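You operate a simulated robot arm through the tools that you are given. There is no shell and no other tool. Be economical: measure what you need, move in short steps, check, and stop when the job is done.

Carry out the task below with a simulated two-armed robot. There is one attempt and no reset: what you move stays moved.

JOB
Switch off what was left on in the car: both stalks, hazard lights, heater fan.
Fine: the key goes off last.

Only the result counts: the job must be done as asked and must still hold three seconds after the hand-in. Knocking over, shifting, dropping, spilling or breaking anything else fails it.

ROBOT AND FRAMES
Two 7-joint arms with two-finger parallel grippers on one trunk, on a base that drives. Base frame: it is fixed to the floor where the robot stands at the start and does not move with it; the origin is under the middle of the robot, x ahead of it, y to its left, z up; the surface under the hand at the start is at about z = 0.4. Lengths are in m, angles in degrees, forces in N, time in s.
The left shoulder is at the start at [0.05, 0.168, 1.107], the right one opposite. With the tool pointing down near the work surface each hand reaches from about 0.1 to 0.44 m from the robot's upright axis, wherever it stands, measured 20 degrees to its own side. Places, roughly: air con key [0.6, -0.3, 0.7]; gear dial [0.6, -0.2, 0.8]; hand brake [0, -0.6, 0.6]; hazard key [0.6, -0.3, 0.7]; heater fan knob [0.6, -0.3, 0.8]; ignition key [0.6, -0.2, 0.9]; indicator stalk [0.5, -0.4, 0.9]; info key [0.6, -0.2, 0.7]; light switch [0.6, -0.3, 0.9]; pedal jack wheel [0.5, -0.5, 0.5]; traction key [0.6, -0.1, 0.7]; wiper stalk [0.5, -0.4, 0.8]. Payload 1.57 kg a hand.
The TCP of each hand is the grasp point between the finger pads, 0.03 m short of the fingertips. In the tool frame z runs along the fingers and y along their closing line. Largest opening 0.08 m; finger width 0.017, thickness 0.012; the body of the gripper, 0.04 by 0.082 m, starts 0.08 m behind the TCP.
Orientation is that of the tool frame in the base frame, as a unit quaternion [x, y, z, w]. With the fingers straight down and closing along the base's y, the tool's x points along the base's -x, its y along +y and its z along -z.

CONTROLS
- The arms move only by the tool arm_command. It takes "left_rows", "right_rows" or both (then of equal length, played together; a hand with none holds still); each is a list of rows, each an object (a shift or turn left out is 0, a gripper value left out holds the last) with "delta_pos": the shift along the base's x, y, z in units of 50 mm (1.0 is 50 mm), a list of three; "rotation": the turn, a rotation vector about the base's x, y, z in units of 6 degrees (1.0 is 6 degrees), a list of three; "gripper": the gripper command, from -1 (fully open) to 1 (shut), values between in proportion. In form: [{"delta_pos": [x, y, z], "rotation": [wx, wy, wz], "gripper": gripper}, ...]. A call has 1 to 12 rows; each row shifts and turns the commanded pose from where the row before left it. A call with a number of a shift or a turn outside -1 to 1 is refused whole. Each row takes 0.2 s and may step no farther than 0.05 m and 8.6 degrees from the row before; otherwise, or with a gripper value out of range, the whole call is refused. Where a pose cannot be reached the arm comes as near as it can. A force on the tool above 40 N (or 10 N above the force at the start of the call, whichever is more), or a blocked arm, ends the call early, and 0.2 s more pass. The fingers move at their own pace (about 0.045 m/s each) and stop on an object; they squeeze with about 34 N. The grip force told is the motor's: it shows also when the fingers shut on nothing. Time passes only in rows, and 0.2 s behind the last, so rows that do not move let the fingers close. It gives the time, the measured TCP pose, the force on the tool (base axes), the opening and the grip force at its end, in the units of the frame above (readings bear some noise), with the torque about the TCP (base axes, N m) and any sound that the robot's microphone picked up.
- Cameras (640 x 400 px; columns grow to the right, rows downward): "scene" is now at [0.1075, -0.067, 1.3119]; the picture's right is [-0.68, -0.73, 0.00], its down [-0.52, 0.48, -0.71] and it looks along [0.52, -0.48, -0.71] (base axes); focal length 252 px, centre (320, 200). "left" rides on the left gripper at [0.072, 0.007, -0.122] in its tool frame; the picture's right is [-0.09, 1.00, 0.00], its down [-0.84, -0.08, -0.54] and it looks along [-0.54, -0.05, 0.84] (tool axes); focal length 238 px, centre (320, 200). "right" rides on the right gripper at [0.072, -0.007, -0.122] in its tool frame; the picture's right is [0.09, 1.00, 0.00], its down [-0.84, 0.08, -0.54] and it looks along [-0.54, 0.05, 0.84] (tool axes); focal length 238 px, centre (320, 200). There is no depth. A picture from a camera that has moved, and an enlarged one, comes with that camera's place and axes in the base frame and with its lens. The place of the scene camera against the robot may be out by one fixed shift of up to 0.018 m in any direction.
- get_image(camera): a new picture of that camera. No time passes.
- slide_trunk(by): slides the trunk up (or, below 0, down) by that many m; the arms and the scene camera ride with it, the base frame stays. It gives what a move gives, with no picture.
- roll_base(legs): drives the robot by 1 to 6 legs, each [ahead, left, turn to the left] in m, m and degrees, along the robot's own axes; the way and the turn of a leg run together, so that a leg with both is an arc; at most 1.5 m and 180 degrees a leg. The arms and the cameras ride along, it lands a little off, and it stops where it bumps. It gives what a move gives.
- head_to(pan, tilt): turns the head with the scene camera to pan (to the left, within 80 degrees either way) and tilt (down, from -29 to 69), counted from straight ahead of the robot. It gives what a move gives.
- enlarge(camera, box): a new picture of the part [left, top, right, bottom] of that camera's present view, enlarged. No time passes.
- sign_off(): hands the job in; it is judged then, once.

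Go step by step. Nothing tells you exact positions but the pictures and the camera data: compare them with the known pose of the tool, close in by small moves and look again before you grip or let go. The budget is 120 turns and 88 pictures, counting those below and the enlarged ones. Unless the task says otherwise, let go and move clear before handing in, and close with one line.

The tools are called after ">>>" as a command line: name --argument value ..., lists and objects as JSON in quotes. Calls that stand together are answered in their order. arm_command: Moves the arms, as the interface text tells. Its arguments: {"type":"object","properties":{"left_rows":{"type":"array","items":{"type":"object","properties":{"delta_pos":{"type":"array","items":{"type":"number"}},"rotation":{"type":"array","items":{"type":"number"}},"gripper":{"type":"number"}}}},"right_rows":{"type":"array","items":{"type":"object","properties":{"delta_pos":{"type":"array","items":{"type":"number"}},"rotation":{"type":"array","items":{"type":"number"}},"gripper":{"type":"number"}}}}},"required":[]} The other tools are called the same way: slide_trunk (by) slides the trunk up or down; roll_base (legs) drives the base; head_to (pan, tilt) turns the head that bears the scene camera; get_image (camera) takes a picture; enlarge (camera, box) takes an enlarged picture of a part of a camera's view; sign_off () hands the job in.

At the start:

```text
time: 0.0
left_position: [0.2815, -0.0391, 1.1231]
left_orientation: [-0.001, 1.0, 0.0, 0.0]
left_ft_force: [0.6, -0.1, -0.1]
left_ft_torque: [0.03, 0.01, 0.0]
left_width: 0.0801
left_grip_force: 0.1
right_position: [0.3188, -0.351, 1.1015]
right_orientation: [0.0, 1.0, 0.0, 0.0]
right_ft_force: [-0.2, 0.7, -0.8]
right_ft_torque: [-0.02, 0.0, -0.03]
right_width: 0.0799
right_grip_force: 0.1
trunk travel left (down, up): [-0.275, 0.168]
robot x, y, heading: [0.0028, -0.0017, 0.0]
head pan, tilt: [-42.9, 45.0]
```

scene: 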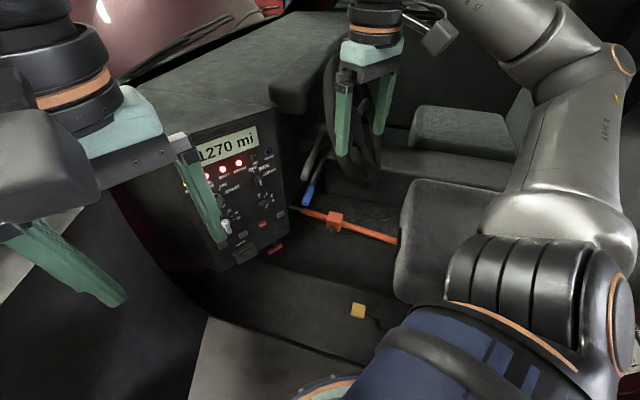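
right: 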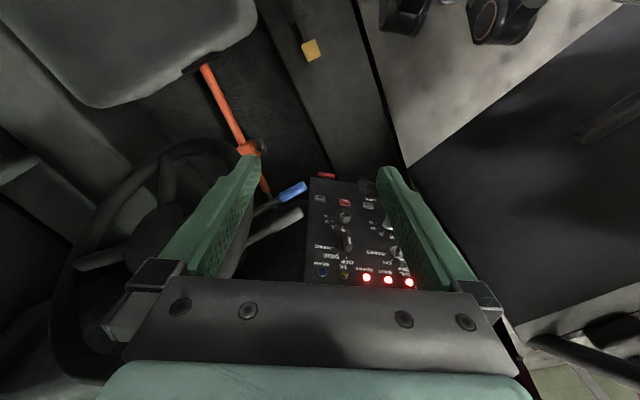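
left: 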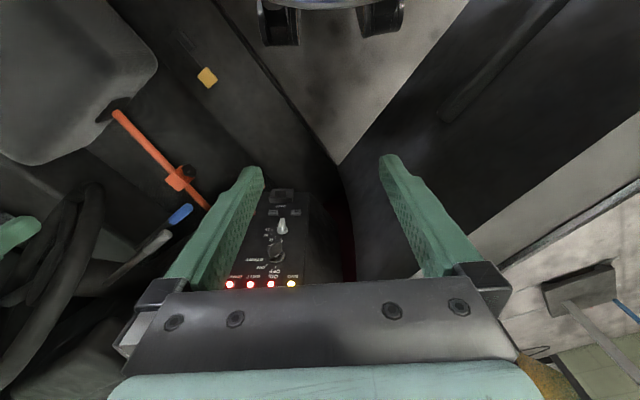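

I see a car dash panel with lit warning lamps, two stalks (blue and grey) and a steering wheel. I'll enlarge the panel and the stalks first.

>>> enlarge --camera "scene" --box '[170, 110, 330, 270]'

>>> enlarge --camera "right" --box '[230, 160, 430, 300]'

```text
2.50 times, centred on (250, 190) of scene
camera zoom: at [0.1075, -0.067, 1.3119], right [-0.68, -0.73, 0.0], down [-0.52, 0.48, -0.71], along [0.52, -0.48, -0.71], focal length 630 px, centre (495, 225)
```

zoom: 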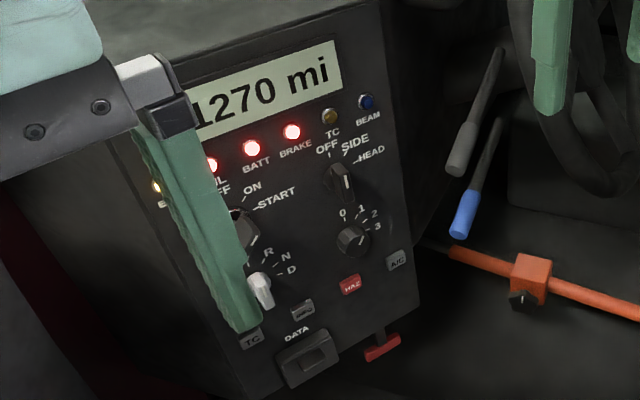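

```text
2.86 times, centred on (330, 230) of right
camera zoom: at [0.2469, -0.3577, 1.2244], right [-0.09, 1.0, 0.0], down [0.84, 0.08, 0.54], along [0.54, 0.05, -0.84], focal length 681 px, centre (291, 114)
```

zoom: 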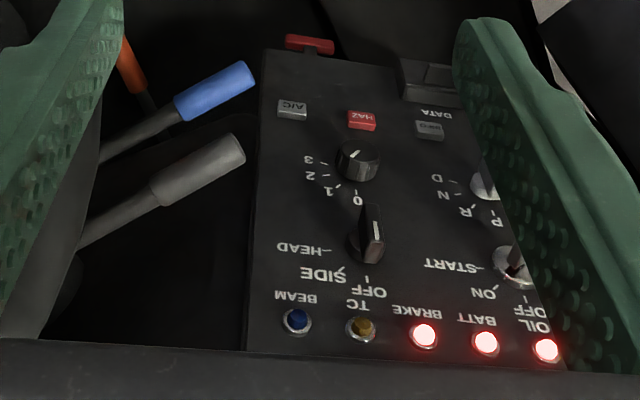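

I'll move the left hand out of the way so the camera sees the whole panel.

>>> arm_command --left_rows '[{"delta_pos": [-0.4, 1, 0]}, {"delta_pos": [-0.4, 1, 0]}, {"delta_pos": [0, 1, 0]}, {"delta_pos": [0, 1, 0]}, {"delta_pos": [0, 1, 0]}]'

>>> enlarge --camera "scene" --box '[160, 110, 320, 270]'

>>> get_image --camera "scene"

```text
refused: row 1 steps farther than a row can; nothing moved
```

```text
2.50 times, centred on (240, 190) of scene
camera zoom: at [0.1075, -0.067, 1.3119], right [-0.68, -0.73, 0.0], down [-0.52, 0.48, -0.71], along [0.52, -0.48, -0.71], focal length 630 px, centre (520, 225)
```

zoom: 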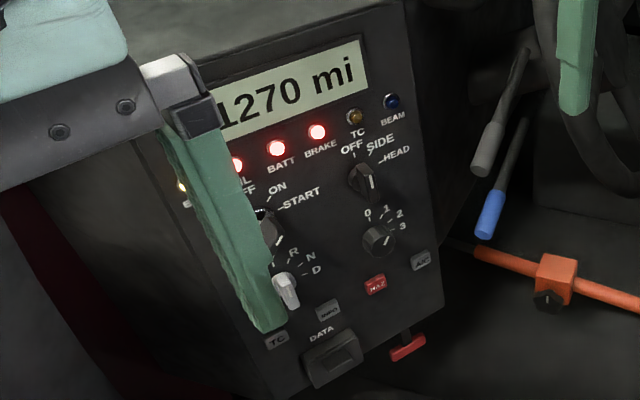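

```text
81 pictures are left
camera scene: at [0.1075, -0.067, 1.3119], right [-0.68, -0.73, 0.0], down [-0.52, 0.48, -0.71], along [0.52, -0.48, -0.71], focal length 252 px, centre (320, 200)
```

scene: 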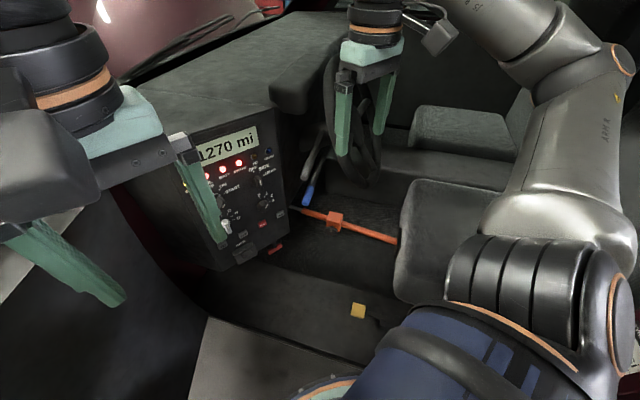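

The combined step was too long, so I'll move the left hand with single-axis rows.

>>> arm_command --left_rows '[{"delta_pos": [0, 0.9, 0]}, {"delta_pos": [0, 0.9, 0]}, {"delta_pos": [0, 0.9, 0]}, {"delta_pos": [0, 0.9, 0]}, {"delta_pos": [0, 0.9, 0]}, {"delta_pos": [-0.6, 0.6, 0]}]'

>>> enlarge --camera "scene" --box '[160, 110, 320, 270]'

```text
time: 1.4
left_position: [0.2483, 0.215, 1.1227]
left_orientation: [0.0, 1.0, 0.0, -0.001]
left_ft_force: [0.2, 0.0, 0.4]
left_ft_torque: [0.0, -0.02, -0.02]
left_width: 0.08
left_grip_force: 0.0
right_position: [0.3176, -0.3503, 1.1032]
right_orientation: [0.001, 1.0, 0.0, 0.0]
right_ft_force: [-0.1, -0.8, -0.1]
right_ft_torque: [-0.03, 0.0, 0.01]
right_width: 0.08
right_grip_force: 0.1
trunk travel left (down, up): [-0.275, 0.168]
robot x, y, heading: [0.0009, 0.0006, -0.3]
head pan, tilt: [-42.9, 45.0]
```

```text
2.50 times, centred on (240, 190) of scene
camera zoom: at [0.1069, -0.0666, 1.312], right [-0.68, -0.73, 0.0], down [-0.52, 0.48, -0.71], along [0.52, -0.48, -0.71], focal length 630 px, centre (520, 225)
```

zoom: 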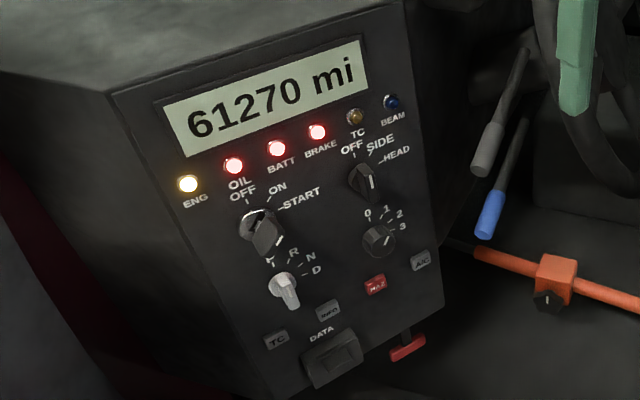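

The triangulated panel is near x = 0.57, with the hazard key at about [0.57, -0.265, 0.72]. I'll pitch the right hand forward to get a frontal view.

>>> arm_command --right_rows '[{"delta_pos": [-0.2, 0.2, 0], "rotation": [0, -1, 0]}, {"delta_pos": [-0.2, 0.2, 0], "rotation": [0, -1, 0]}, {"delta_pos": [-0.2, 0.2, 0], "rotation": [0, -1, 0]}, {"delta_pos": [-0.2, 0.2, 0], "rotation": [0, -1, 0]}, {"delta_pos": [-0.2, 0.2, -0.2], "rotation": [0, -1, 0]}, {"delta_pos": [-0.2, 0.2, -0.2], "rotation": [0, -1, 0]}, {"delta_pos": [0, 0.2, -0.2], "rotation": [0, -1, 0]}, {"delta_pos": [0, 0.2, -0.2], "rotation": [0, -1, 0]}, {"delta_pos": [0, 0, -0.2], "rotation": [0, -1, 0]}, {"delta_pos": [0, 0, -0.2], "rotation": [0, -1, 0]}]'

>>> get_image --camera "right"

>>> get_image --camera "scene"

```text
time: 3.6
left_position: [0.2507, 0.2152, 1.1233]
left_orientation: [0.0, 1.0, 0.0, 0.0]
left_ft_force: [-0.2, 0.2, 0.3]
left_ft_torque: [0.01, 0.01, 0.0]
left_width: 0.0801
left_grip_force: 0.0
right_position: [0.334, -0.3274, 1.1691]
right_orientation: [-0.001, 0.866, 0.001, 0.5]
right_ft_force: [-0.1, 0.4, 0.0]
right_ft_torque: [0.02, 0.0, 0.02]
right_width: 0.0801
right_grip_force: 0.0
right hand out of reach, approached as far as the arm can: row 6, 7, 8, 9, 10
trunk travel left (down, up): [-0.275, 0.168]
robot x, y, heading: [-0.0028, -0.0033, -0.3]
head pan, tilt: [-42.9, 45.0]
```

```text
79 pictures are left
camera right: at [0.1927, -0.3342, 1.1675], right [-0.05, 1.0, -0.08], down [-0.05, 0.08, 1.0], along [1.0, 0.05, 0.05], focal length 238 px, centre (320, 200)
```

right: 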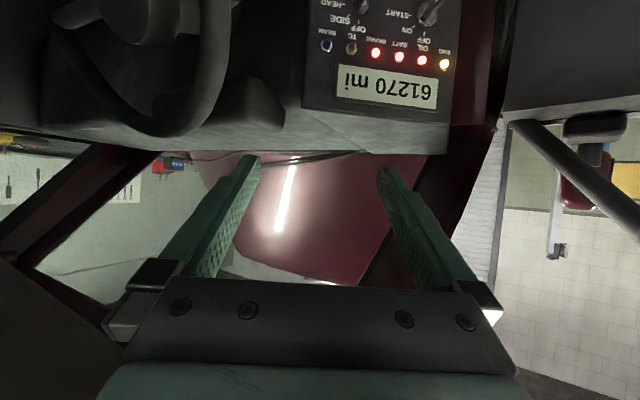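

```text
78 pictures are left
camera scene: at [0.1074, -0.0671, 1.3119], right [-0.68, -0.73, 0.0], down [-0.52, 0.48, -0.71], along [0.52, -0.48, -0.71], focal length 252 px, centre (320, 200)
```

scene: 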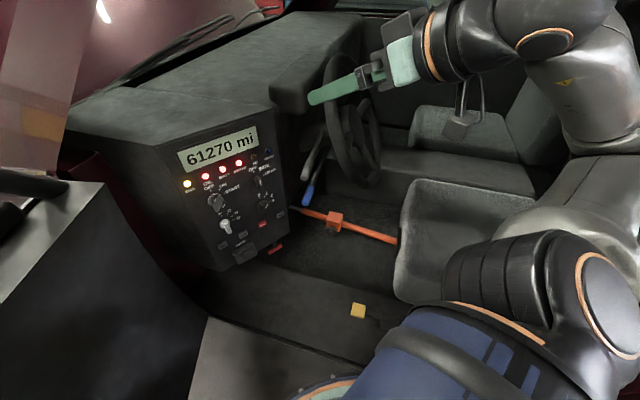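

The arm folds too tightly up here. I'll lower the trunk so the hand works near panel height and then look again.

>>> slide_trunk --by -0.15

>>> get_image --camera "right"

>>> get_image --camera "scene"

```text
time: 5.4
left_position: [0.2354, 0.1987, 1.0314]
left_orientation: [0.017, 0.996, 0.018, 0.086]
left_ft_force: [1.3, 0.0, -0.5]
left_ft_torque: [-0.03, 0.02, -0.01]
left_width: 0.0802
left_grip_force: 0.1
right_position: [0.3286, -0.3345, 1.0381]
right_orientation: [0.001, 0.864, 0.008, 0.504]
right_ft_force: [1.2, -0.2, -0.3]
right_ft_torque: [0.01, 0.04, -0.06]
right_width: 0.0799
right_grip_force: 0.0
trunk travel left (down, up): [-0.141, 0.302]
robot x, y, heading: [-0.0025, 0.0017, 0.2]
head pan, tilt: [-42.9, 45.0]
stopped: the arm was blocked; the commanded pose is now the measured one
```

```text
77 pictures are left
camera right: at [0.1863, -0.3424, 1.0359], right [-0.05, 1.0, -0.07], down [-0.06, 0.06, 1.0], along [1.0, 0.05, 0.06], focal length 238 px, centre (320, 200)
```

right: 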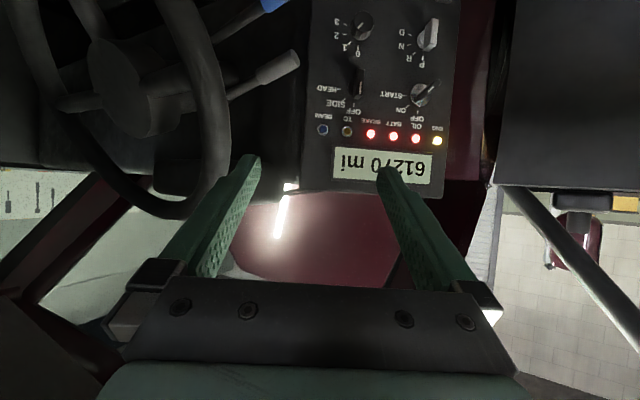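

```text
76 pictures are left
camera scene: at [0.099, -0.0779, 1.1834], right [-0.68, -0.73, -0.02], down [-0.51, 0.49, -0.7], along [0.53, -0.47, -0.71], focal length 252 px, centre (320, 200)
```

scene: 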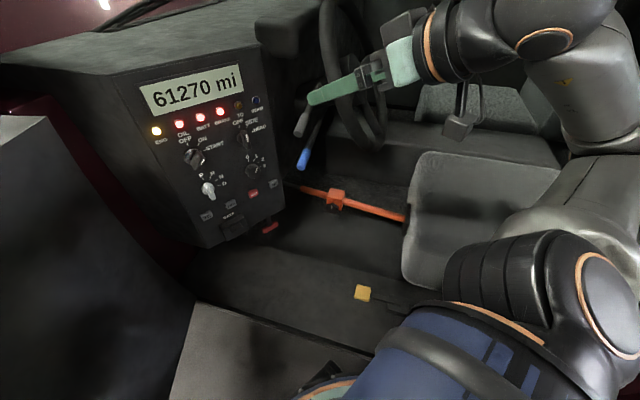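

The left arm touched something on the way down. I'll raise a little and look to the left.

>>> slide_trunk --by 0.06

>>> head_to --pan 50 --tilt 45

>>> get_image --camera "scene"

>>> get_image --camera "left"

```text
time: 6.4
left_position: [0.2441, 0.2097, 1.0761]
left_orientation: [0.012, 0.997, 0.007, 0.071]
left_ft_force: [0.1, 0.8, -0.3]
left_ft_torque: [0.02, 0.0, 0.0]
left_width: 0.08
left_grip_force: 0.0
right_position: [0.3344, -0.3256, 1.0937]
right_orientation: [-0.001, 0.867, 0.001, 0.499]
right_ft_force: [0.6, 0.3, 0.1]
right_ft_torque: [0.01, -0.02, 0.0]
right_width: 0.0801
right_grip_force: 0.0
trunk travel left (down, up): [-0.201, 0.242]
robot x, y, heading: [0.0006, 0.0027, 0.2]
head pan, tilt: [-42.9, 45.0]
```

```text
time: 8.1
left_position: [0.244, 0.2102, 1.0766]
left_orientation: [0.011, 0.997, 0.007, 0.073]
left_ft_force: [-0.5, 0.4, -0.3]
left_ft_torque: [0.02, 0.01, 0.02]
left_width: 0.0801
left_grip_force: 0.1
right_position: [0.3335, -0.3258, 1.095]
right_orientation: [-0.002, 0.867, 0.002, 0.499]
right_ft_force: [0.0, 0.0, -0.4]
right_ft_torque: [0.0, 0.0, -0.01]
right_width: 0.0803
right_grip_force: 0.0
trunk travel left (down, up): [-0.201, 0.242]
robot x, y, heading: [0.0041, -0.0002, 0.1]
head pan, tilt: [50.0, 45.0]
```

```text
75 pictures are left
camera scene: at [0.0996, 0.051, 1.2376], right [0.77, -0.64, 0.0], down [-0.45, -0.54, -0.71], along [0.45, 0.54, -0.71], focal length 252 px, centre (320, 200)
```

scene: 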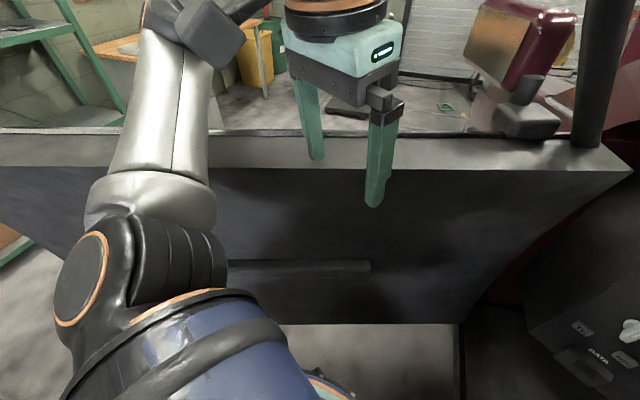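

```text
74 pictures are left
camera left: at [0.1555, 0.2166, 1.187], right [0.11, 0.99, 0.03], down [0.75, -0.11, 0.66], along [0.65, -0.05, -0.75], focal length 238 px, centre (320, 200)
```

left: 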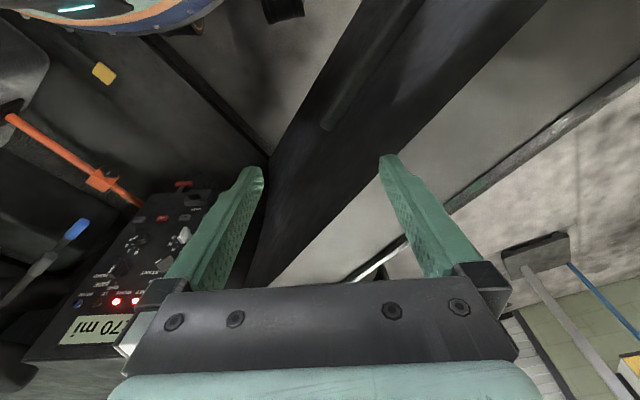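

The left forearm is over the open door, so I'll leave the trunk as it is. I'll turn the head back and lower the right hand for a frontal view.

>>> head_to --pan -42 --tilt 42

>>> arm_command --right_rows '[{"delta_pos": [0, 0.5, -0.8]}, {"delta_pos": [0, 0, -0.9]}, {"delta_pos": [0, 0, -0.9]}, {"delta_pos": [0, 0, -0.9]}, {"delta_pos": [0, 0, -0.9]}]'

>>> get_image --camera "right"

>>> get_image --camera "scene"

```text
time: 9.7
left_position: [0.2447, 0.2103, 1.0771]
left_orientation: [0.011, 0.997, 0.008, 0.073]
left_ft_force: [0.3, 0.6, -0.8]
left_ft_torque: [-0.03, 0.01, -0.01]
left_width: 0.0802
left_grip_force: 0.2
right_position: [0.3346, -0.326, 1.0952]
right_orientation: [0.0, 0.867, 0.001, 0.499]
right_ft_force: [0.4, -0.3, -0.3]
right_ft_torque: [0.01, -0.01, 0.01]
right_width: 0.0799
right_grip_force: 0.0
trunk travel left (down, up): [-0.201, 0.242]
robot x, y, heading: [0.0006, -0.0013, 0.1]
head pan, tilt: [-42.0, 42.0]
```

```text
time: 10.9
left_position: [0.2445, 0.2096, 1.0769]
left_orientation: [0.011, 0.997, 0.009, 0.072]
left_ft_force: [0.5, 0.2, 1.3]
left_ft_torque: [-0.01, -0.02, -0.05]
left_width: 0.0799
left_grip_force: 0.0
right_position: [0.4125, -0.3527, 0.9358]
right_orientation: [0.0, 0.867, 0.001, 0.499]
right_ft_force: [0.9, -0.4, -0.4]
right_ft_torque: [-0.03, 0.02, -0.01]
right_width: 0.0801
right_grip_force: 0.1
right hand out of reach, approached as far as the arm can: row 1, 2, 3, 4, 5
trunk travel left (down, up): [-0.201, 0.242]
robot x, y, heading: [0.0003, -0.0015, -0.1]
head pan, tilt: [-42.0, 42.0]
```

```text
73 pictures are left
camera right: at [0.2714, -0.3591, 0.9348], right [-0.05, 1.0, -0.08], down [-0.05, 0.08, 1.0], along [1.0, 0.05, 0.05], focal length 238 px, centre (320, 200)
```

right: 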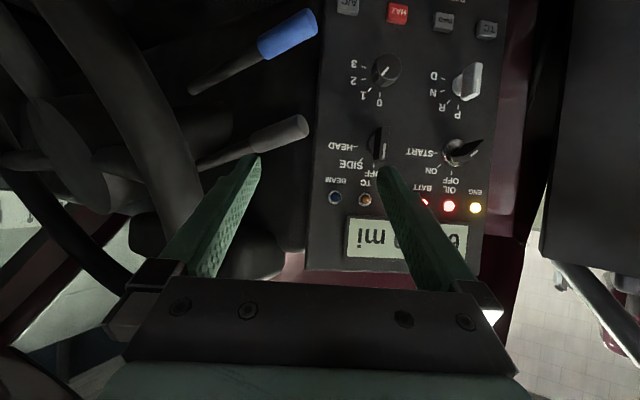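

```text
72 pictures are left
camera scene: at [0.1096, -0.0672, 1.242], right [-0.67, -0.74, 0.0], down [-0.5, 0.45, -0.74], along [0.55, -0.5, -0.67], focal length 252 px, centre (320, 200)
```

scene: 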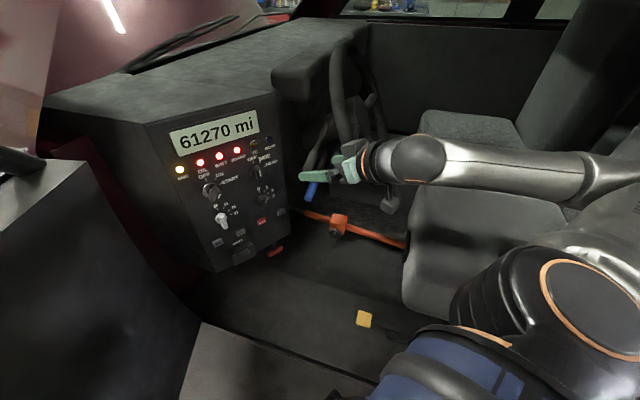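

The arm stays a bit far forward, but this view is good. I'll enlarge the panel and stalks to read the states.

>>> enlarge --camera "right" --box '[310, 0, 510, 200]'

>>> enlarge --camera "right" --box '[150, 0, 340, 190]'

```text
2.00 times, centred on (410, 100) of right
camera zoom: at [0.2714, -0.3591, 0.9348], right [-0.05, 1.0, -0.08], down [-0.05, 0.08, 1.0], along [1.0, 0.05, 0.05], focal length 477 px, centre (140, 400)
```

zoom: 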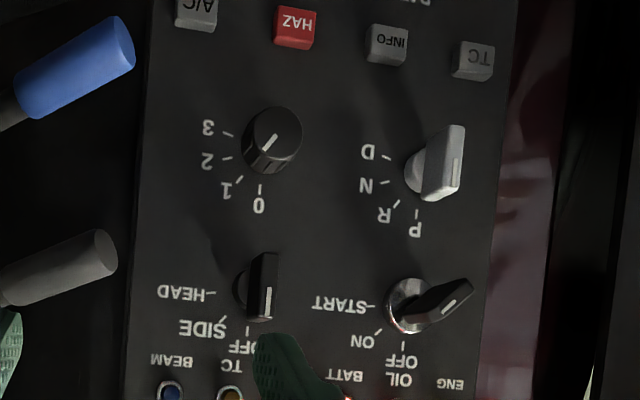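

```text
2.11 times, centred on (245, 95) of right
camera zoom: at [0.2714, -0.3591, 0.9348], right [-0.05, 1.0, -0.08], down [-0.05, 0.08, 1.0], along [1.0, 0.05, 0.05], focal length 502 px, centre (478, 421)
```

zoom: 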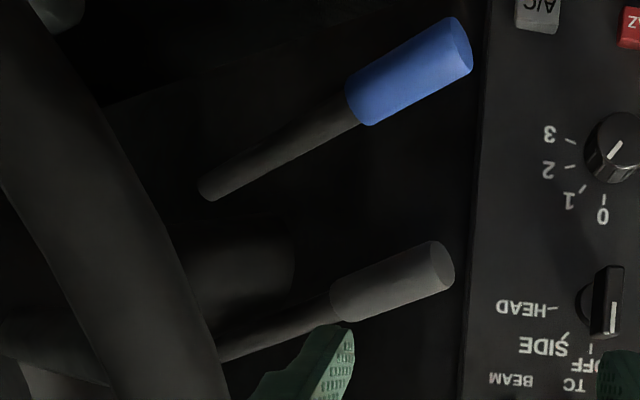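

The heater fan reads 1, the key reads about ON, and both stalks droop toward their tips. I'll shift the hand toward +y to see the stalk roots past the wheel and clear the scene camera.

>>> arm_command --right_rows '[{"delta_pos": [0, 0.9, 0]}, {"delta_pos": [0, 0.9, 0]}, {"delta_pos": [0, 0.9, 0]}]'

>>> get_image --camera "right"

>>> enlarge --camera "scene" --box '[250, 40, 410, 220]'

```text
time: 11.7
left_position: [0.2431, 0.2103, 1.0783]
left_orientation: [0.012, 0.997, 0.007, 0.073]
left_ft_force: [1.8, 1.2, 0.0]
left_ft_torque: [-0.02, 0.0, -0.01]
left_width: 0.0799
left_grip_force: 0.0
right_position: [0.4493, -0.2293, 0.9385]
right_orientation: [0.001, 0.867, 0.0, 0.499]
right_ft_force: [0.8, 0.1, 0.6]
right_ft_torque: [-0.03, -0.01, 0.02]
right_width: 0.08
right_grip_force: 0.0
right hand out of reach, approached as far as the arm can: row 1, 2, 3
trunk travel left (down, up): [-0.201, 0.242]
robot x, y, heading: [-0.0001, 0.001, 0.2]
head pan, tilt: [-42.0, 42.0]
```

```text
69 pictures are left
camera right: at [0.3077, -0.2357, 0.9365], right [-0.05, 1.0, -0.08], down [-0.05, 0.08, 1.0], along [1.0, 0.05, 0.05], focal length 238 px, centre (320, 200)
```

right: 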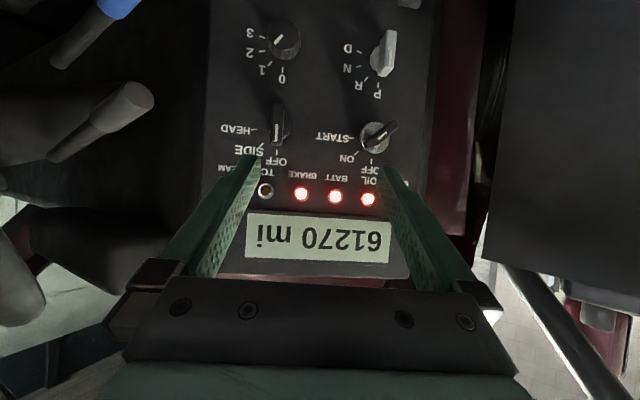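

```text
2.22 times, centred on (330, 130) of scene
camera zoom: at [0.1097, -0.0668, 1.2419], right [-0.67, -0.74, 0.0], down [-0.5, 0.45, -0.74], along [0.55, -0.5, -0.67], focal length 560 px, centre (298, 356)
```

zoom: 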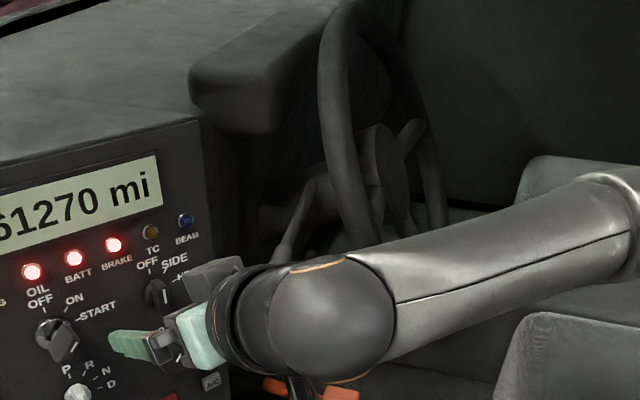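

The right arm is cramped so close to the body, so backing the robot a bit should help. I'll check what's on the right before driving.

>>> head_to --pan -80 --tilt 25

>>> get_image --camera "scene"

>>> head_to --pan 80 --tilt 40

>>> get_image --camera "scene"

```text
time: 12.8
left_position: [0.2447, 0.2103, 1.0774]
left_orientation: [0.012, 0.997, 0.008, 0.071]
left_ft_force: [-0.2, 0.1, 0.0]
left_ft_torque: [0.03, -0.03, -0.01]
left_width: 0.0802
left_grip_force: 0.1
right_position: [0.4492, -0.2287, 0.9381]
right_orientation: [0.0, 0.866, 0.0, 0.499]
right_ft_force: [-0.1, 1.2, 0.6]
right_ft_torque: [-0.01, 0.01, 0.01]
right_width: 0.0801
right_grip_force: 0.1
trunk travel left (down, up): [-0.201, 0.242]
robot x, y, heading: [0.0043, 0.0008, 0.1]
head pan, tilt: [-80.0, 25.0]
```

```text
67 pictures are left
camera scene: at [0.0636, -0.102, 1.2682], right [-0.98, -0.18, 0.0], down [-0.07, 0.42, -0.91], along [0.16, -0.89, -0.42], focal length 252 px, centre (320, 200)
```

scene: 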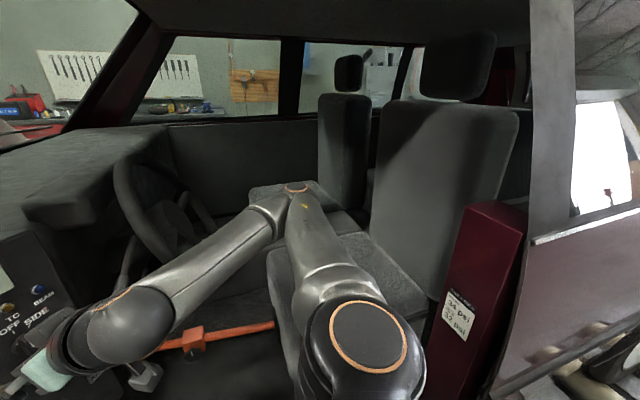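

```text
time: 15.2
left_position: [0.2439, 0.2096, 1.077]
left_orientation: [0.011, 0.997, 0.008, 0.072]
left_ft_force: [0.1, 0.1, -0.2]
left_ft_torque: [0.02, 0.01, -0.01]
left_width: 0.0799
left_grip_force: 0.1
right_position: [0.4483, -0.2301, 0.9385]
right_orientation: [-0.001, 0.867, 0.001, 0.499]
right_ft_force: [0.4, -0.7, -0.1]
right_ft_torque: [0.04, -0.01, 0.01]
right_width: 0.08
right_grip_force: 0.0
trunk travel left (down, up): [-0.201, 0.242]
robot x, y, heading: [0.002, -0.0018, 0.2]
head pan, tilt: [80.0, 40.0]
```

```text
66 pictures are left
camera scene: at [0.0621, 0.0724, 1.2449], right [0.98, -0.17, 0.0], down [-0.11, -0.63, -0.77], along [0.13, 0.75, -0.64], focal length 252 px, centre (320, 200)
```

scene: 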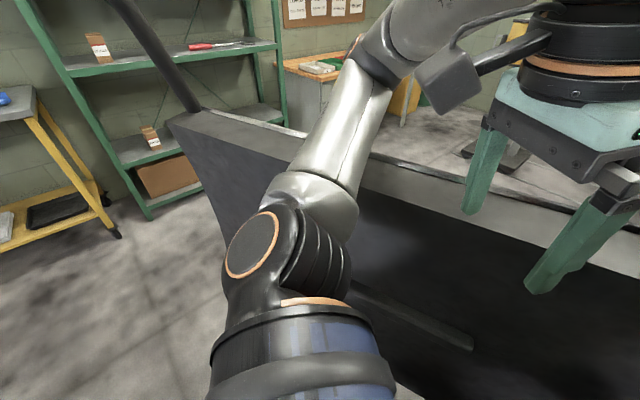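

Backing up would bring the upper arm near the door pillar, so I stay put. I'll close the right gripper, level it, and lower it to sit between the two stalks' heights.

>>> head_to --pan -42 --tilt 42

>>> arm_command --right_rows '[{"rotation": [0, -1, 0], "gripper": 1}, {"rotation": [0, -1, 0]}, {"rotation": [0, -1, 0], "delta_pos": [0, 0, -0.3]}, {"rotation": [0, -1, 0], "delta_pos": [0, 0, -0.6]}, {"rotation": [0, -1, 0], "delta_pos": [0, 0, -0.6]}, {"delta_pos": [-0.1, 0, -0.6]}]'

>>> get_image --camera "scene"

>>> get_image --camera "right"

```text
time: 17.2
left_position: [0.2431, 0.2088, 1.077]
left_orientation: [0.012, 0.997, 0.008, 0.073]
left_ft_force: [-0.4, 1.1, -0.7]
left_ft_torque: [-0.01, 0.02, -0.01]
left_width: 0.0801
left_grip_force: 0.0
right_position: [0.4493, -0.2283, 0.9374]
right_orientation: [-0.001, 0.866, 0.001, 0.499]
right_ft_force: [0.5, 0.4, 0.5]
right_ft_torque: [0.01, 0.02, -0.02]
right_width: 0.0798
right_grip_force: 0.0
trunk travel left (down, up): [-0.201, 0.242]
robot x, y, heading: [0.0005, 0.0008, 0.1]
head pan, tilt: [-42.0, 42.0]
```

```text
time: 18.6
left_position: [0.2447, 0.2096, 1.0778]
left_orientation: [0.011, 0.997, 0.008, 0.072]
left_ft_force: [0.6, 1.1, 0.5]
left_ft_torque: [0.0, -0.02, 0.0]
left_width: 0.0801
left_grip_force: 0.1
right_position: [0.4653, -0.2317, 0.947]
right_orientation: [-0.002, 0.817, 0.005, 0.576]
right_ft_force: [-0.6, 0.2, 0.3]
right_ft_torque: [0.04, -0.02, -0.04]
right_width: 0.0
right_grip_force: 21.6
right hand out of reach, approached as far as the arm can: row 1, 2, 3, 4, 5, 6
trunk travel left (down, up): [-0.201, 0.242]
robot x, y, heading: [0.003, 0.0004, 0.0]
head pan, tilt: [-42.0, 42.0]
```

```text
65 pictures are left
camera scene: at [0.1096, -0.0671, 1.2419], right [-0.67, -0.74, 0.0], down [-0.5, 0.45, -0.74], along [0.55, -0.5, -0.67], focal length 252 px, centre (320, 200)
```

scene: 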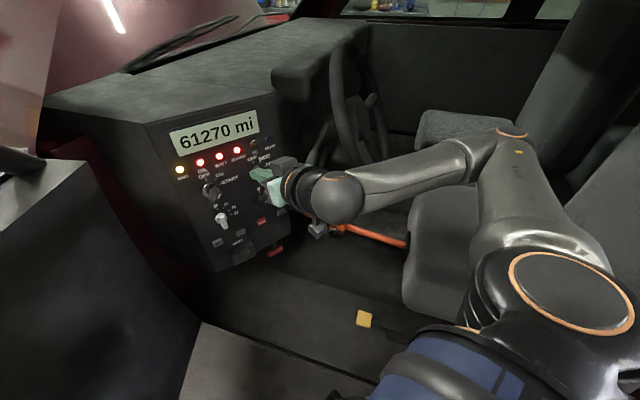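

```text
64 pictures are left
camera right: at [0.3261, -0.2405, 0.9193], right [-0.04, 1.0, -0.08], down [-0.23, 0.07, 0.97], along [0.97, 0.06, 0.23], focal length 238 px, centre (320, 200)
```

right: 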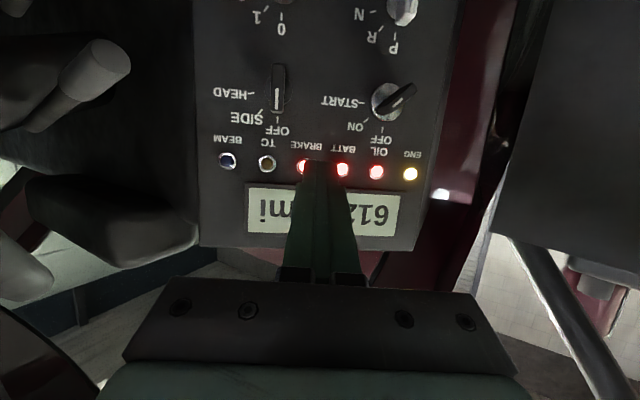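

With this low trunk the arm is folded too tightly. I'll raise the trunk so the wrist sits farther from the shoulder and then retry the descent.

>>> slide_trunk --by 0.13

>>> arm_command --right_rows '[{"delta_pos": [0, -0.2, -0.9]}, {"delta_pos": [0, -0.2, -0.9]}, {"delta_pos": [0, -0.2, -0.9]}, {"delta_pos": [0, -0.2, -0.9]}]'

```text
time: 20.2
left_position: [0.2443, 0.2112, 1.2077]
left_orientation: [0.012, 0.997, 0.008, 0.073]
left_ft_force: [0.1, -0.5, 0.4]
left_ft_torque: [0.02, -0.02, 0.01]
left_width: 0.0801
left_grip_force: 0.1
right_position: [0.4655, -0.2326, 1.0771]
right_orientation: [-0.001, 0.817, 0.004, 0.577]
right_ft_force: [-0.1, -0.8, 0.3]
right_ft_torque: [-0.01, -0.02, -0.01]
right_width: 0.0
right_grip_force: 21.0
trunk travel left (down, up): [-0.331, 0.112]
robot x, y, heading: [-0.0027, 0.0016, 0.3]
head pan, tilt: [-42.0, 42.0]
```

```text
time: 21.2
left_position: [0.2427, 0.2086, 1.2067]
left_orientation: [0.012, 0.997, 0.007, 0.073]
left_ft_force: [0.2, 0.0, 0.4]
left_ft_torque: [0.0, -0.01, 0.02]
left_width: 0.0799
left_grip_force: 0.1
right_position: [0.4674, -0.2409, 1.0722]
right_orientation: [-0.002, 0.818, 0.006, 0.575]
right_ft_force: [-0.5, -1.1, 0.1]
right_ft_torque: [0.01, -0.01, 0.02]
right_width: 0.0
right_grip_force: 21.3
right hand out of reach, approached as far as the arm can: row 1, 2, 3, 4
trunk travel left (down, up): [-0.331, 0.112]
robot x, y, heading: [0.0043, 0.0011, 0.0]
head pan, tilt: [-42.0, 42.0]
```

It seems stuck because the wrist is very near the shoulder. I'll try going out a little and down in a diagonal.

>>> arm_command --right_rows '[{"delta_pos": [0.8, -0.4, 0]}, {"delta_pos": [0, -0.7, -0.5]}, {"delta_pos": [0, 0, -0.9]}, {"delta_pos": [0, 0, -0.9]}, {"delta_pos": [0, 0, -0.5]}]'

>>> get_image --camera "scene"

```text
time: 22.4
left_position: [0.245, 0.2089, 1.2068]
left_orientation: [0.011, 0.997, 0.008, 0.072]
left_ft_force: [0.3, 0.5, -0.6]
left_ft_torque: [0.01, 0.02, 0.0]
left_width: 0.0801
left_grip_force: 0.0
right_position: [0.4981, -0.2983, 0.947]
right_orientation: [-0.008, 0.819, 0.015, 0.574]
right_ft_force: [-0.4, 0.0, 0.5]
right_ft_torque: [-0.02, -0.01, 0.03]
right_width: 0.0002
right_grip_force: 20.9
right hand out of reach, approached as far as the arm can: row 3, 4, 5
trunk travel left (down, up): [-0.331, 0.112]
robot x, y, heading: [-0.0019, -0.001, 0.0]
head pan, tilt: [-42.0, 42.0]
```

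```text
63 pictures are left
camera scene: at [0.1096, -0.0675, 1.372], right [-0.67, -0.74, 0.0], down [-0.5, 0.45, -0.74], along [0.55, -0.5, -0.67], focal length 252 px, centre (320, 200)
```

scene: 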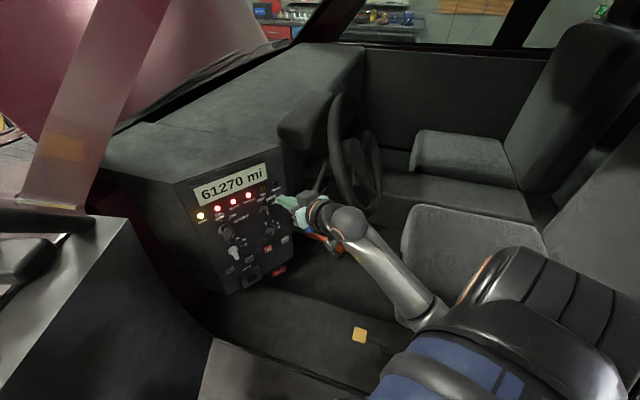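

The elbow flipped to a low configuration, which looks better. I'll pull back slightly from the panel and try descending again.

>>> arm_command --right_rows '[{"delta_pos": [-0.5, 0, 0]}, {"delta_pos": [0, 0, -0.4]}, {"delta_pos": [0, 0, -0.8]}, {"delta_pos": [0, 0, -0.8]}]'

>>> get_image --camera "right"

```text
time: 23.4
left_position: [0.2446, 0.2091, 1.2079]
left_orientation: [0.012, 0.997, 0.007, 0.073]
left_ft_force: [-0.7, -0.1, -0.7]
left_ft_torque: [0.0, 0.0, 0.0]
left_width: 0.08
left_grip_force: 0.2
right_position: [0.4713, -0.3008, 0.9465]
right_orientation: [-0.004, 0.818, 0.01, 0.575]
right_ft_force: [-0.4, 0.3, 0.0]
right_ft_torque: [0.0, -0.05, -0.01]
right_width: 0.0
right_grip_force: 21.8
right hand out of reach, approached as far as the arm can: row 1, 2, 3, 4
trunk travel left (down, up): [-0.331, 0.112]
robot x, y, heading: [0.0007, 0.0002, 0.0]
head pan, tilt: [-42.0, 42.0]
```

```text
62 pictures are left
camera right: at [0.3319, -0.3104, 0.919], right [-0.05, 1.0, -0.08], down [-0.23, 0.06, 0.97], along [0.97, 0.07, 0.23], focal length 238 px, centre (320, 200)
```

right: 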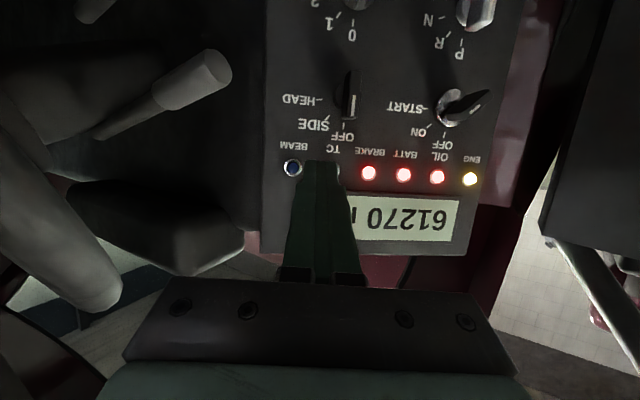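

It's probably a wrist limit at this pitch. I'll tilt the tool back downward and descend.

>>> arm_command --right_rows '[{"rotation": [0, 1, 0]}, {"rotation": [0, 1, 0]}, {"rotation": [0, 1, 0]}, {"rotation": [0, 1, 0]}, {"delta_pos": [0, 0, -0.6]}, {"delta_pos": [0, 0, -0.6]}, {"delta_pos": [0, 0, -0.6]}]'

>>> get_image --camera "scene"

```text
time: 25.0
left_position: [0.2449, 0.2092, 1.2064]
left_orientation: [0.011, 0.997, 0.008, 0.072]
left_ft_force: [0.2, -0.1, 0.3]
left_ft_torque: [-0.03, -0.01, 0.0]
left_width: 0.08
left_grip_force: 0.0
right_position: [0.469, -0.2998, 0.8563]
right_orientation: [0.0, 0.919, 0.005, 0.393]
right_ft_force: [0.4, 0.6, 0.0]
right_ft_torque: [0.0, 0.01, 0.02]
right_width: 0.0
right_grip_force: 21.6
trunk travel left (down, up): [-0.331, 0.112]
robot x, y, heading: [-0.0031, -0.0011, 0.2]
head pan, tilt: [-42.0, 42.0]
```

```text
61 pictures are left
camera scene: at [0.1097, -0.0673, 1.372], right [-0.67, -0.74, 0.0], down [-0.5, 0.45, -0.74], along [0.55, -0.5, -0.67], focal length 252 px, centre (320, 200)
```

scene: 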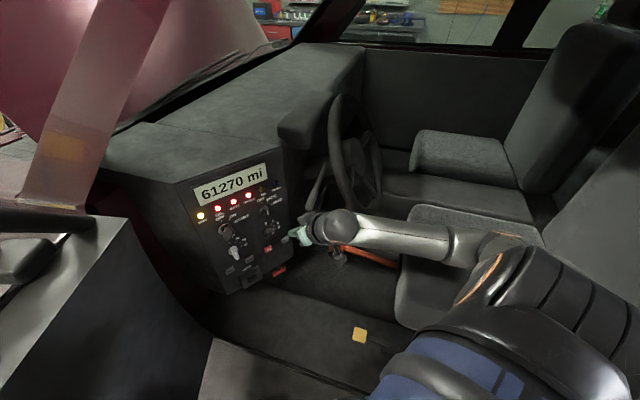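

At about 44° down the arm moves freely. Next I slide the closed fingers into the gap between the grey and blue stalks.

>>> arm_command --right_rows '[{"delta_pos": [0.48, 0, -0.22]}, {"delta_pos": [0, -0.4, 0]}, {"delta_pos": [0, -0.5, 0]}, {"delta_pos": [0, -0.4, 0]}]'

>>> enlarge --camera "right" --box '[160, 0, 480, 200]'

>>> enlarge --camera "scene" --box '[240, 150, 380, 290]'

```text
time: 26.0
left_position: [0.2434, 0.2092, 1.2075]
left_orientation: [0.011, 0.997, 0.008, 0.072]
left_ft_force: [0.6, -0.1, 0.1]
left_ft_torque: [0.01, -0.01, 0.01]
left_width: 0.0801
left_grip_force: 0.1
right_position: [0.4944, -0.3652, 0.8454]
right_orientation: [-0.001, 0.919, 0.007, 0.394]
right_ft_force: [-0.9, -0.6, -0.5]
right_ft_torque: [-0.02, 0.0, 0.02]
right_width: 0.0
right_grip_force: 20.9
trunk travel left (down, up): [-0.331, 0.112]
robot x, y, heading: [0.0012, 0.0004, -0.0]
head pan, tilt: [-42.0, 42.0]
```

```text
2.00 times, centred on (320, 100) of right
camera zoom: at [0.3563, -0.3736, 0.8759], right [-0.07, 1.0, -0.06], down [0.18, 0.07, 0.98], along [0.98, 0.06, -0.19], focal length 477 px, centre (320, 400)
```

zoom: 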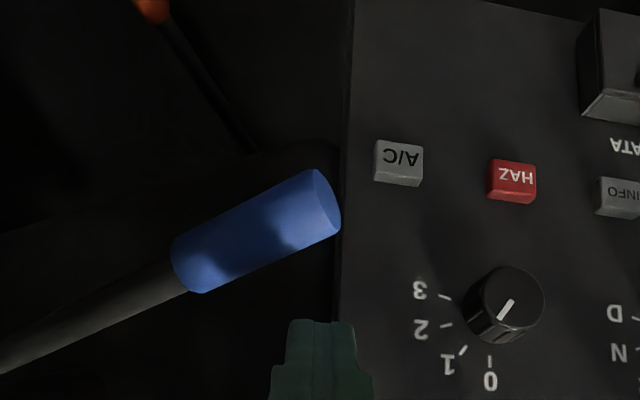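

```text
2.86 times, centred on (310, 220) of scene
camera zoom: at [0.1096, -0.0673, 1.3719], right [-0.67, -0.74, 0.0], down [-0.5, 0.45, -0.74], along [0.55, -0.5, -0.67], focal length 721 px, centre (349, 143)
```

zoom: 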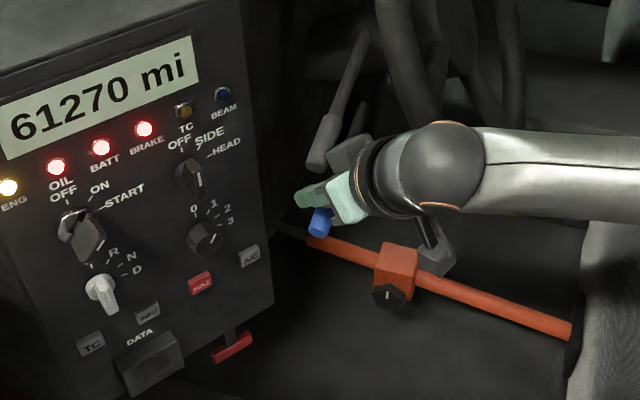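

The fingers sit between the stalks, just off their ends. I'll go 20 mm further in, then lift gently until contact.

>>> arm_command --right_rows '[{"delta_pos": [0, -0.4, 0]}, {"delta_pos": [0, 0, 0.15]}, {"delta_pos": [0, 0, 0.15]}, {"delta_pos": [0, 0, 0.1]}]'

>>> enlarge --camera "scene" --box '[270, 150, 370, 250]'

```text
time: 27.0
left_position: [0.244, 0.2102, 1.2075]
left_orientation: [0.012, 0.997, 0.007, 0.072]
left_ft_force: [-0.1, 0.5, 0.6]
left_ft_torque: [-0.02, -0.02, 0.0]
left_width: 0.0803
left_grip_force: 0.0
right_position: [0.4927, -0.3865, 0.8633]
right_orientation: [-0.001, 0.919, 0.006, 0.394]
right_ft_force: [-2.0, -0.2, -1.6]
right_ft_torque: [0.01, -0.04, 0.05]
right_width: 0.0
right_grip_force: 21.5
trunk travel left (down, up): [-0.331, 0.112]
robot x, y, heading: [0.0005, 0.0009, 0.2]
head pan, tilt: [-42.0, 42.0]
```

```text
4.00 times, centred on (320, 200) of scene
camera zoom: at [0.1095, -0.0672, 1.3719], right [-0.67, -0.74, 0.0], down [-0.5, 0.45, -0.74], along [0.55, -0.5, -0.67], focal length 1009 px, centre (320, 200)
```

zoom: 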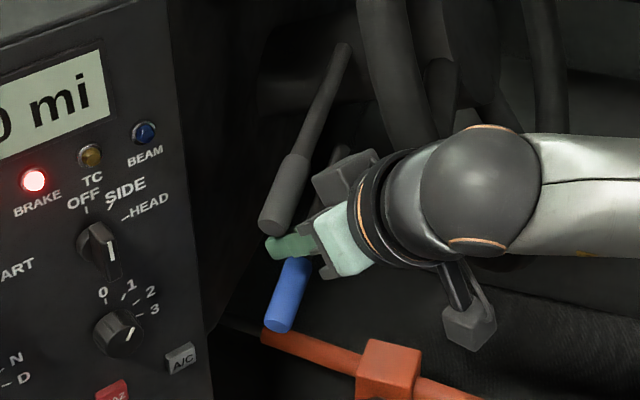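

Contact begins at about 2 N. I'll continue lifting in small steps, listening for a detent.

>>> arm_command --right_rows '[{"delta_pos": [0, 0, 0.1]}, {"delta_pos": [0, 0, 0.1]}]'

>>> arm_command --right_rows '[{"delta_pos": [0, 0, 0.1]}]'

```text
time: 27.6
left_position: [0.2439, 0.2092, 1.2076]
left_orientation: [0.011, 0.997, 0.008, 0.071]
left_ft_force: [0.5, 1.0, 0.4]
left_ft_torque: [0.0, 0.0, 0.03]
left_width: 0.0799
left_grip_force: 0.2
right_position: [0.494, -0.3855, 0.8731]
right_orientation: [0.0, 0.919, 0.004, 0.394]
right_ft_force: [-2.6, -1.6, -0.3]
right_ft_torque: [0.02, -0.04, 0.03]
right_width: 0.0
right_grip_force: 21.4
trunk travel left (down, up): [-0.331, 0.112]
robot x, y, heading: [-0.0008, 0.0011, 0.1]
head pan, tilt: [-42.0, 42.0]
```

```text
time: 28.0
left_position: [0.2442, 0.2104, 1.206]
left_orientation: [0.012, 0.997, 0.008, 0.072]
left_ft_force: [-0.5, 0.4, -0.5]
left_ft_torque: [-0.02, 0.01, -0.02]
left_width: 0.0801
left_grip_force: 0.0
right_position: [0.4938, -0.3848, 0.8788]
right_orientation: [-0.001, 0.919, 0.006, 0.394]
right_ft_force: [-0.7, 0.2, -0.7]
right_ft_torque: [-0.01, -0.04, -0.01]
right_width: 0.0
right_grip_force: 20.8
trunk travel left (down, up): [-0.331, 0.112]
robot x, y, heading: [-0.0022, 0.0026, -0.1]
head pan, tilt: [-42.0, 42.0]
```

The force dropped again, so something moved. I'll look.

>>> enlarge --camera "scene" --box '[270, 150, 370, 250]'

```text
4.00 times, centred on (320, 200) of scene
camera zoom: at [0.1096, -0.0671, 1.372], right [-0.67, -0.74, 0.0], down [-0.5, 0.45, -0.74], along [0.55, -0.5, -0.67], focal length 1009 px, centre (320, 200)
```

zoom: 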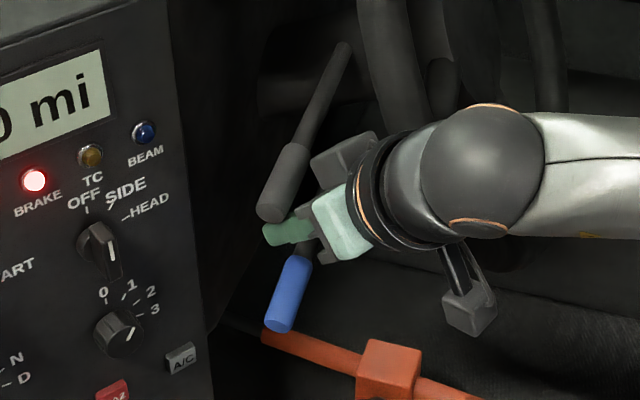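

The grey stalk is moving up, with no click yet. I'll continue.

>>> arm_command --right_rows '[{"delta_pos": [0, 0, 0.1]}]'

>>> arm_command --right_rows '[{"delta_pos": [0, 0, 0.1]}]'

>>> arm_command --right_rows '[{"delta_pos": [0, 0, 0.1]}]'

>>> enlarge --camera "scene" --box '[270, 150, 370, 250]'

```text
time: 28.4
left_position: [0.2436, 0.2105, 1.2067]
left_orientation: [0.011, 0.997, 0.008, 0.072]
left_ft_force: [-0.5, -0.4, 0.0]
left_ft_torque: [0.0, 0.01, -0.01]
left_width: 0.0801
left_grip_force: 0.0
right_position: [0.495, -0.385, 0.8827]
right_orientation: [-0.002, 0.919, 0.006, 0.395]
right_ft_force: [-0.8, 0.2, -0.7]
right_ft_torque: [0.04, 0.0, 0.03]
right_width: 0.0003
right_grip_force: 21.2
trunk travel left (down, up): [-0.331, 0.112]
robot x, y, heading: [-0.0017, -0.0004, 0.2]
head pan, tilt: [-42.0, 42.0]
```

```text
time: 28.8
left_position: [0.2432, 0.2098, 1.2077]
left_orientation: [0.011, 0.997, 0.008, 0.072]
left_ft_force: [0.0, 0.2, -0.3]
left_ft_torque: [0.01, -0.02, 0.01]
left_width: 0.0801
left_grip_force: 0.1
right_position: [0.4944, -0.3857, 0.8881]
right_orientation: [-0.001, 0.919, 0.006, 0.394]
right_ft_force: [-1.8, -0.9, -0.8]
right_ft_torque: [0.01, 0.0, 0.04]
right_width: 0.0
right_grip_force: 20.8
trunk travel left (down, up): [-0.331, 0.112]
robot x, y, heading: [0.0015, 0.0013, 0.1]
head pan, tilt: [-42.0, 42.0]
```

```text
time: 29.2
left_position: [0.2437, 0.2095, 1.2075]
left_orientation: [0.012, 0.997, 0.008, 0.072]
left_ft_force: [0.4, 0.4, 0.4]
left_ft_torque: [0.01, 0.03, 0.02]
left_width: 0.0802
left_grip_force: 0.1
right_position: [0.4954, -0.3851, 0.8936]
right_orientation: [0.0, 0.919, 0.006, 0.395]
right_ft_force: [-0.1, -0.5, 1.0]
right_ft_torque: [0.0, 0.01, 0.04]
right_width: 0.0002
right_grip_force: 21.0
trunk travel left (down, up): [-0.331, 0.112]
robot x, y, heading: [-0.0008, -0.0026, 0.1]
head pan, tilt: [-42.0, 42.0]
```

```text
4.00 times, centred on (320, 200) of scene
camera zoom: at [0.1096, -0.0671, 1.372], right [-0.67, -0.74, 0.0], down [-0.5, 0.45, -0.74], along [0.55, -0.5, -0.67], focal length 1009 px, centre (320, 200)
```

zoom: 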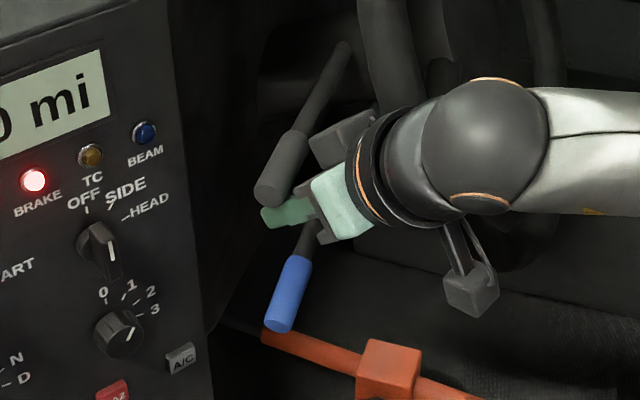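

There's very little resistance and no click. I'll back the finger off a little to see whether the stalk settles at a detent.

>>> arm_command --right_rows '[{"delta_pos": [0, 0, -0.3]}, {"delta_pos": [0, 0, -0.3]}]'

>>> enlarge --camera "scene" --box '[270, 150, 370, 250]'

```text
time: 29.8
left_position: [0.2444, 0.2101, 1.2073]
left_orientation: [0.012, 0.997, 0.008, 0.073]
left_ft_force: [0.6, -0.2, 1.2]
left_ft_torque: [0.04, 0.01, 0.0]
left_width: 0.0801
left_grip_force: 0.2
right_position: [0.4943, -0.3857, 0.8638]
right_orientation: [0.0, 0.919, 0.005, 0.394]
right_ft_force: [-0.1, 0.1, 0.4]
right_ft_torque: [0.01, -0.01, -0.01]
right_width: 0.0001
right_grip_force: 20.7
trunk travel left (down, up): [-0.331, 0.112]
robot x, y, heading: [0.0008, 0.0018, 0.0]
head pan, tilt: [-42.0, 42.0]
```

```text
4.00 times, centred on (320, 200) of scene
camera zoom: at [0.1096, -0.0672, 1.372], right [-0.67, -0.74, 0.0], down [-0.5, 0.45, -0.74], along [0.55, -0.5, -0.67], focal length 1009 px, centre (320, 200)
```

zoom: 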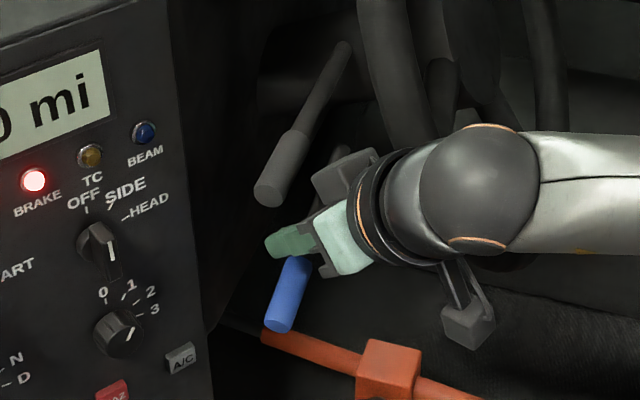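

The stalk holds its new position. I'll slide out sideways and use the wrist camera to judge the stalk's angle from the front.

>>> arm_command --right_rows '[{"delta_pos": [-0.2, 0.8, 0]}, {"delta_pos": [-0.3, 0.8, 0.3]}, {"delta_pos": [-0.3, 0.6, 0.6]}]'

>>> get_image --camera "right"

```text
time: 30.6
left_position: [0.2431, 0.2095, 1.2076]
left_orientation: [0.011, 0.997, 0.008, 0.072]
left_ft_force: [1.2, -0.1, 0.1]
left_ft_torque: [-0.01, 0.0, 0.01]
left_width: 0.0799
left_grip_force: 0.0
right_position: [0.4557, -0.2749, 0.9081]
right_orientation: [-0.001, 0.919, 0.005, 0.394]
right_ft_force: [-0.1, 0.5, -0.9]
right_ft_torque: [0.01, 0.03, 0.0]
right_width: 0.0
right_grip_force: 21.4
trunk travel left (down, up): [-0.331, 0.112]
robot x, y, heading: [-0.0005, 0.0031, 0.0]
head pan, tilt: [-42.0, 42.0]
```

```text
54 pictures are left
camera right: at [0.3168, -0.2824, 0.9404], right [-0.07, 1.0, -0.06], down [0.18, 0.07, 0.98], along [0.98, 0.06, -0.19], focal length 238 px, centre (320, 200)
```

right: 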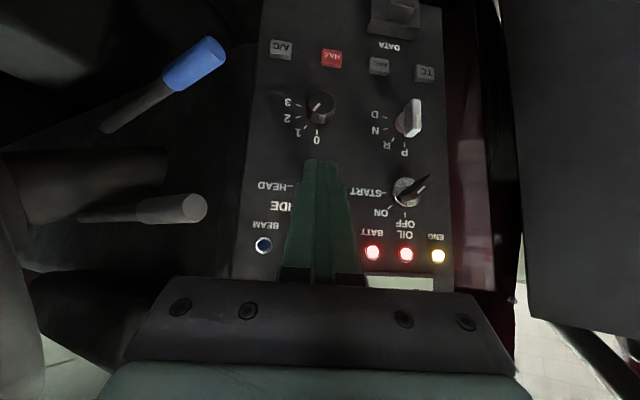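

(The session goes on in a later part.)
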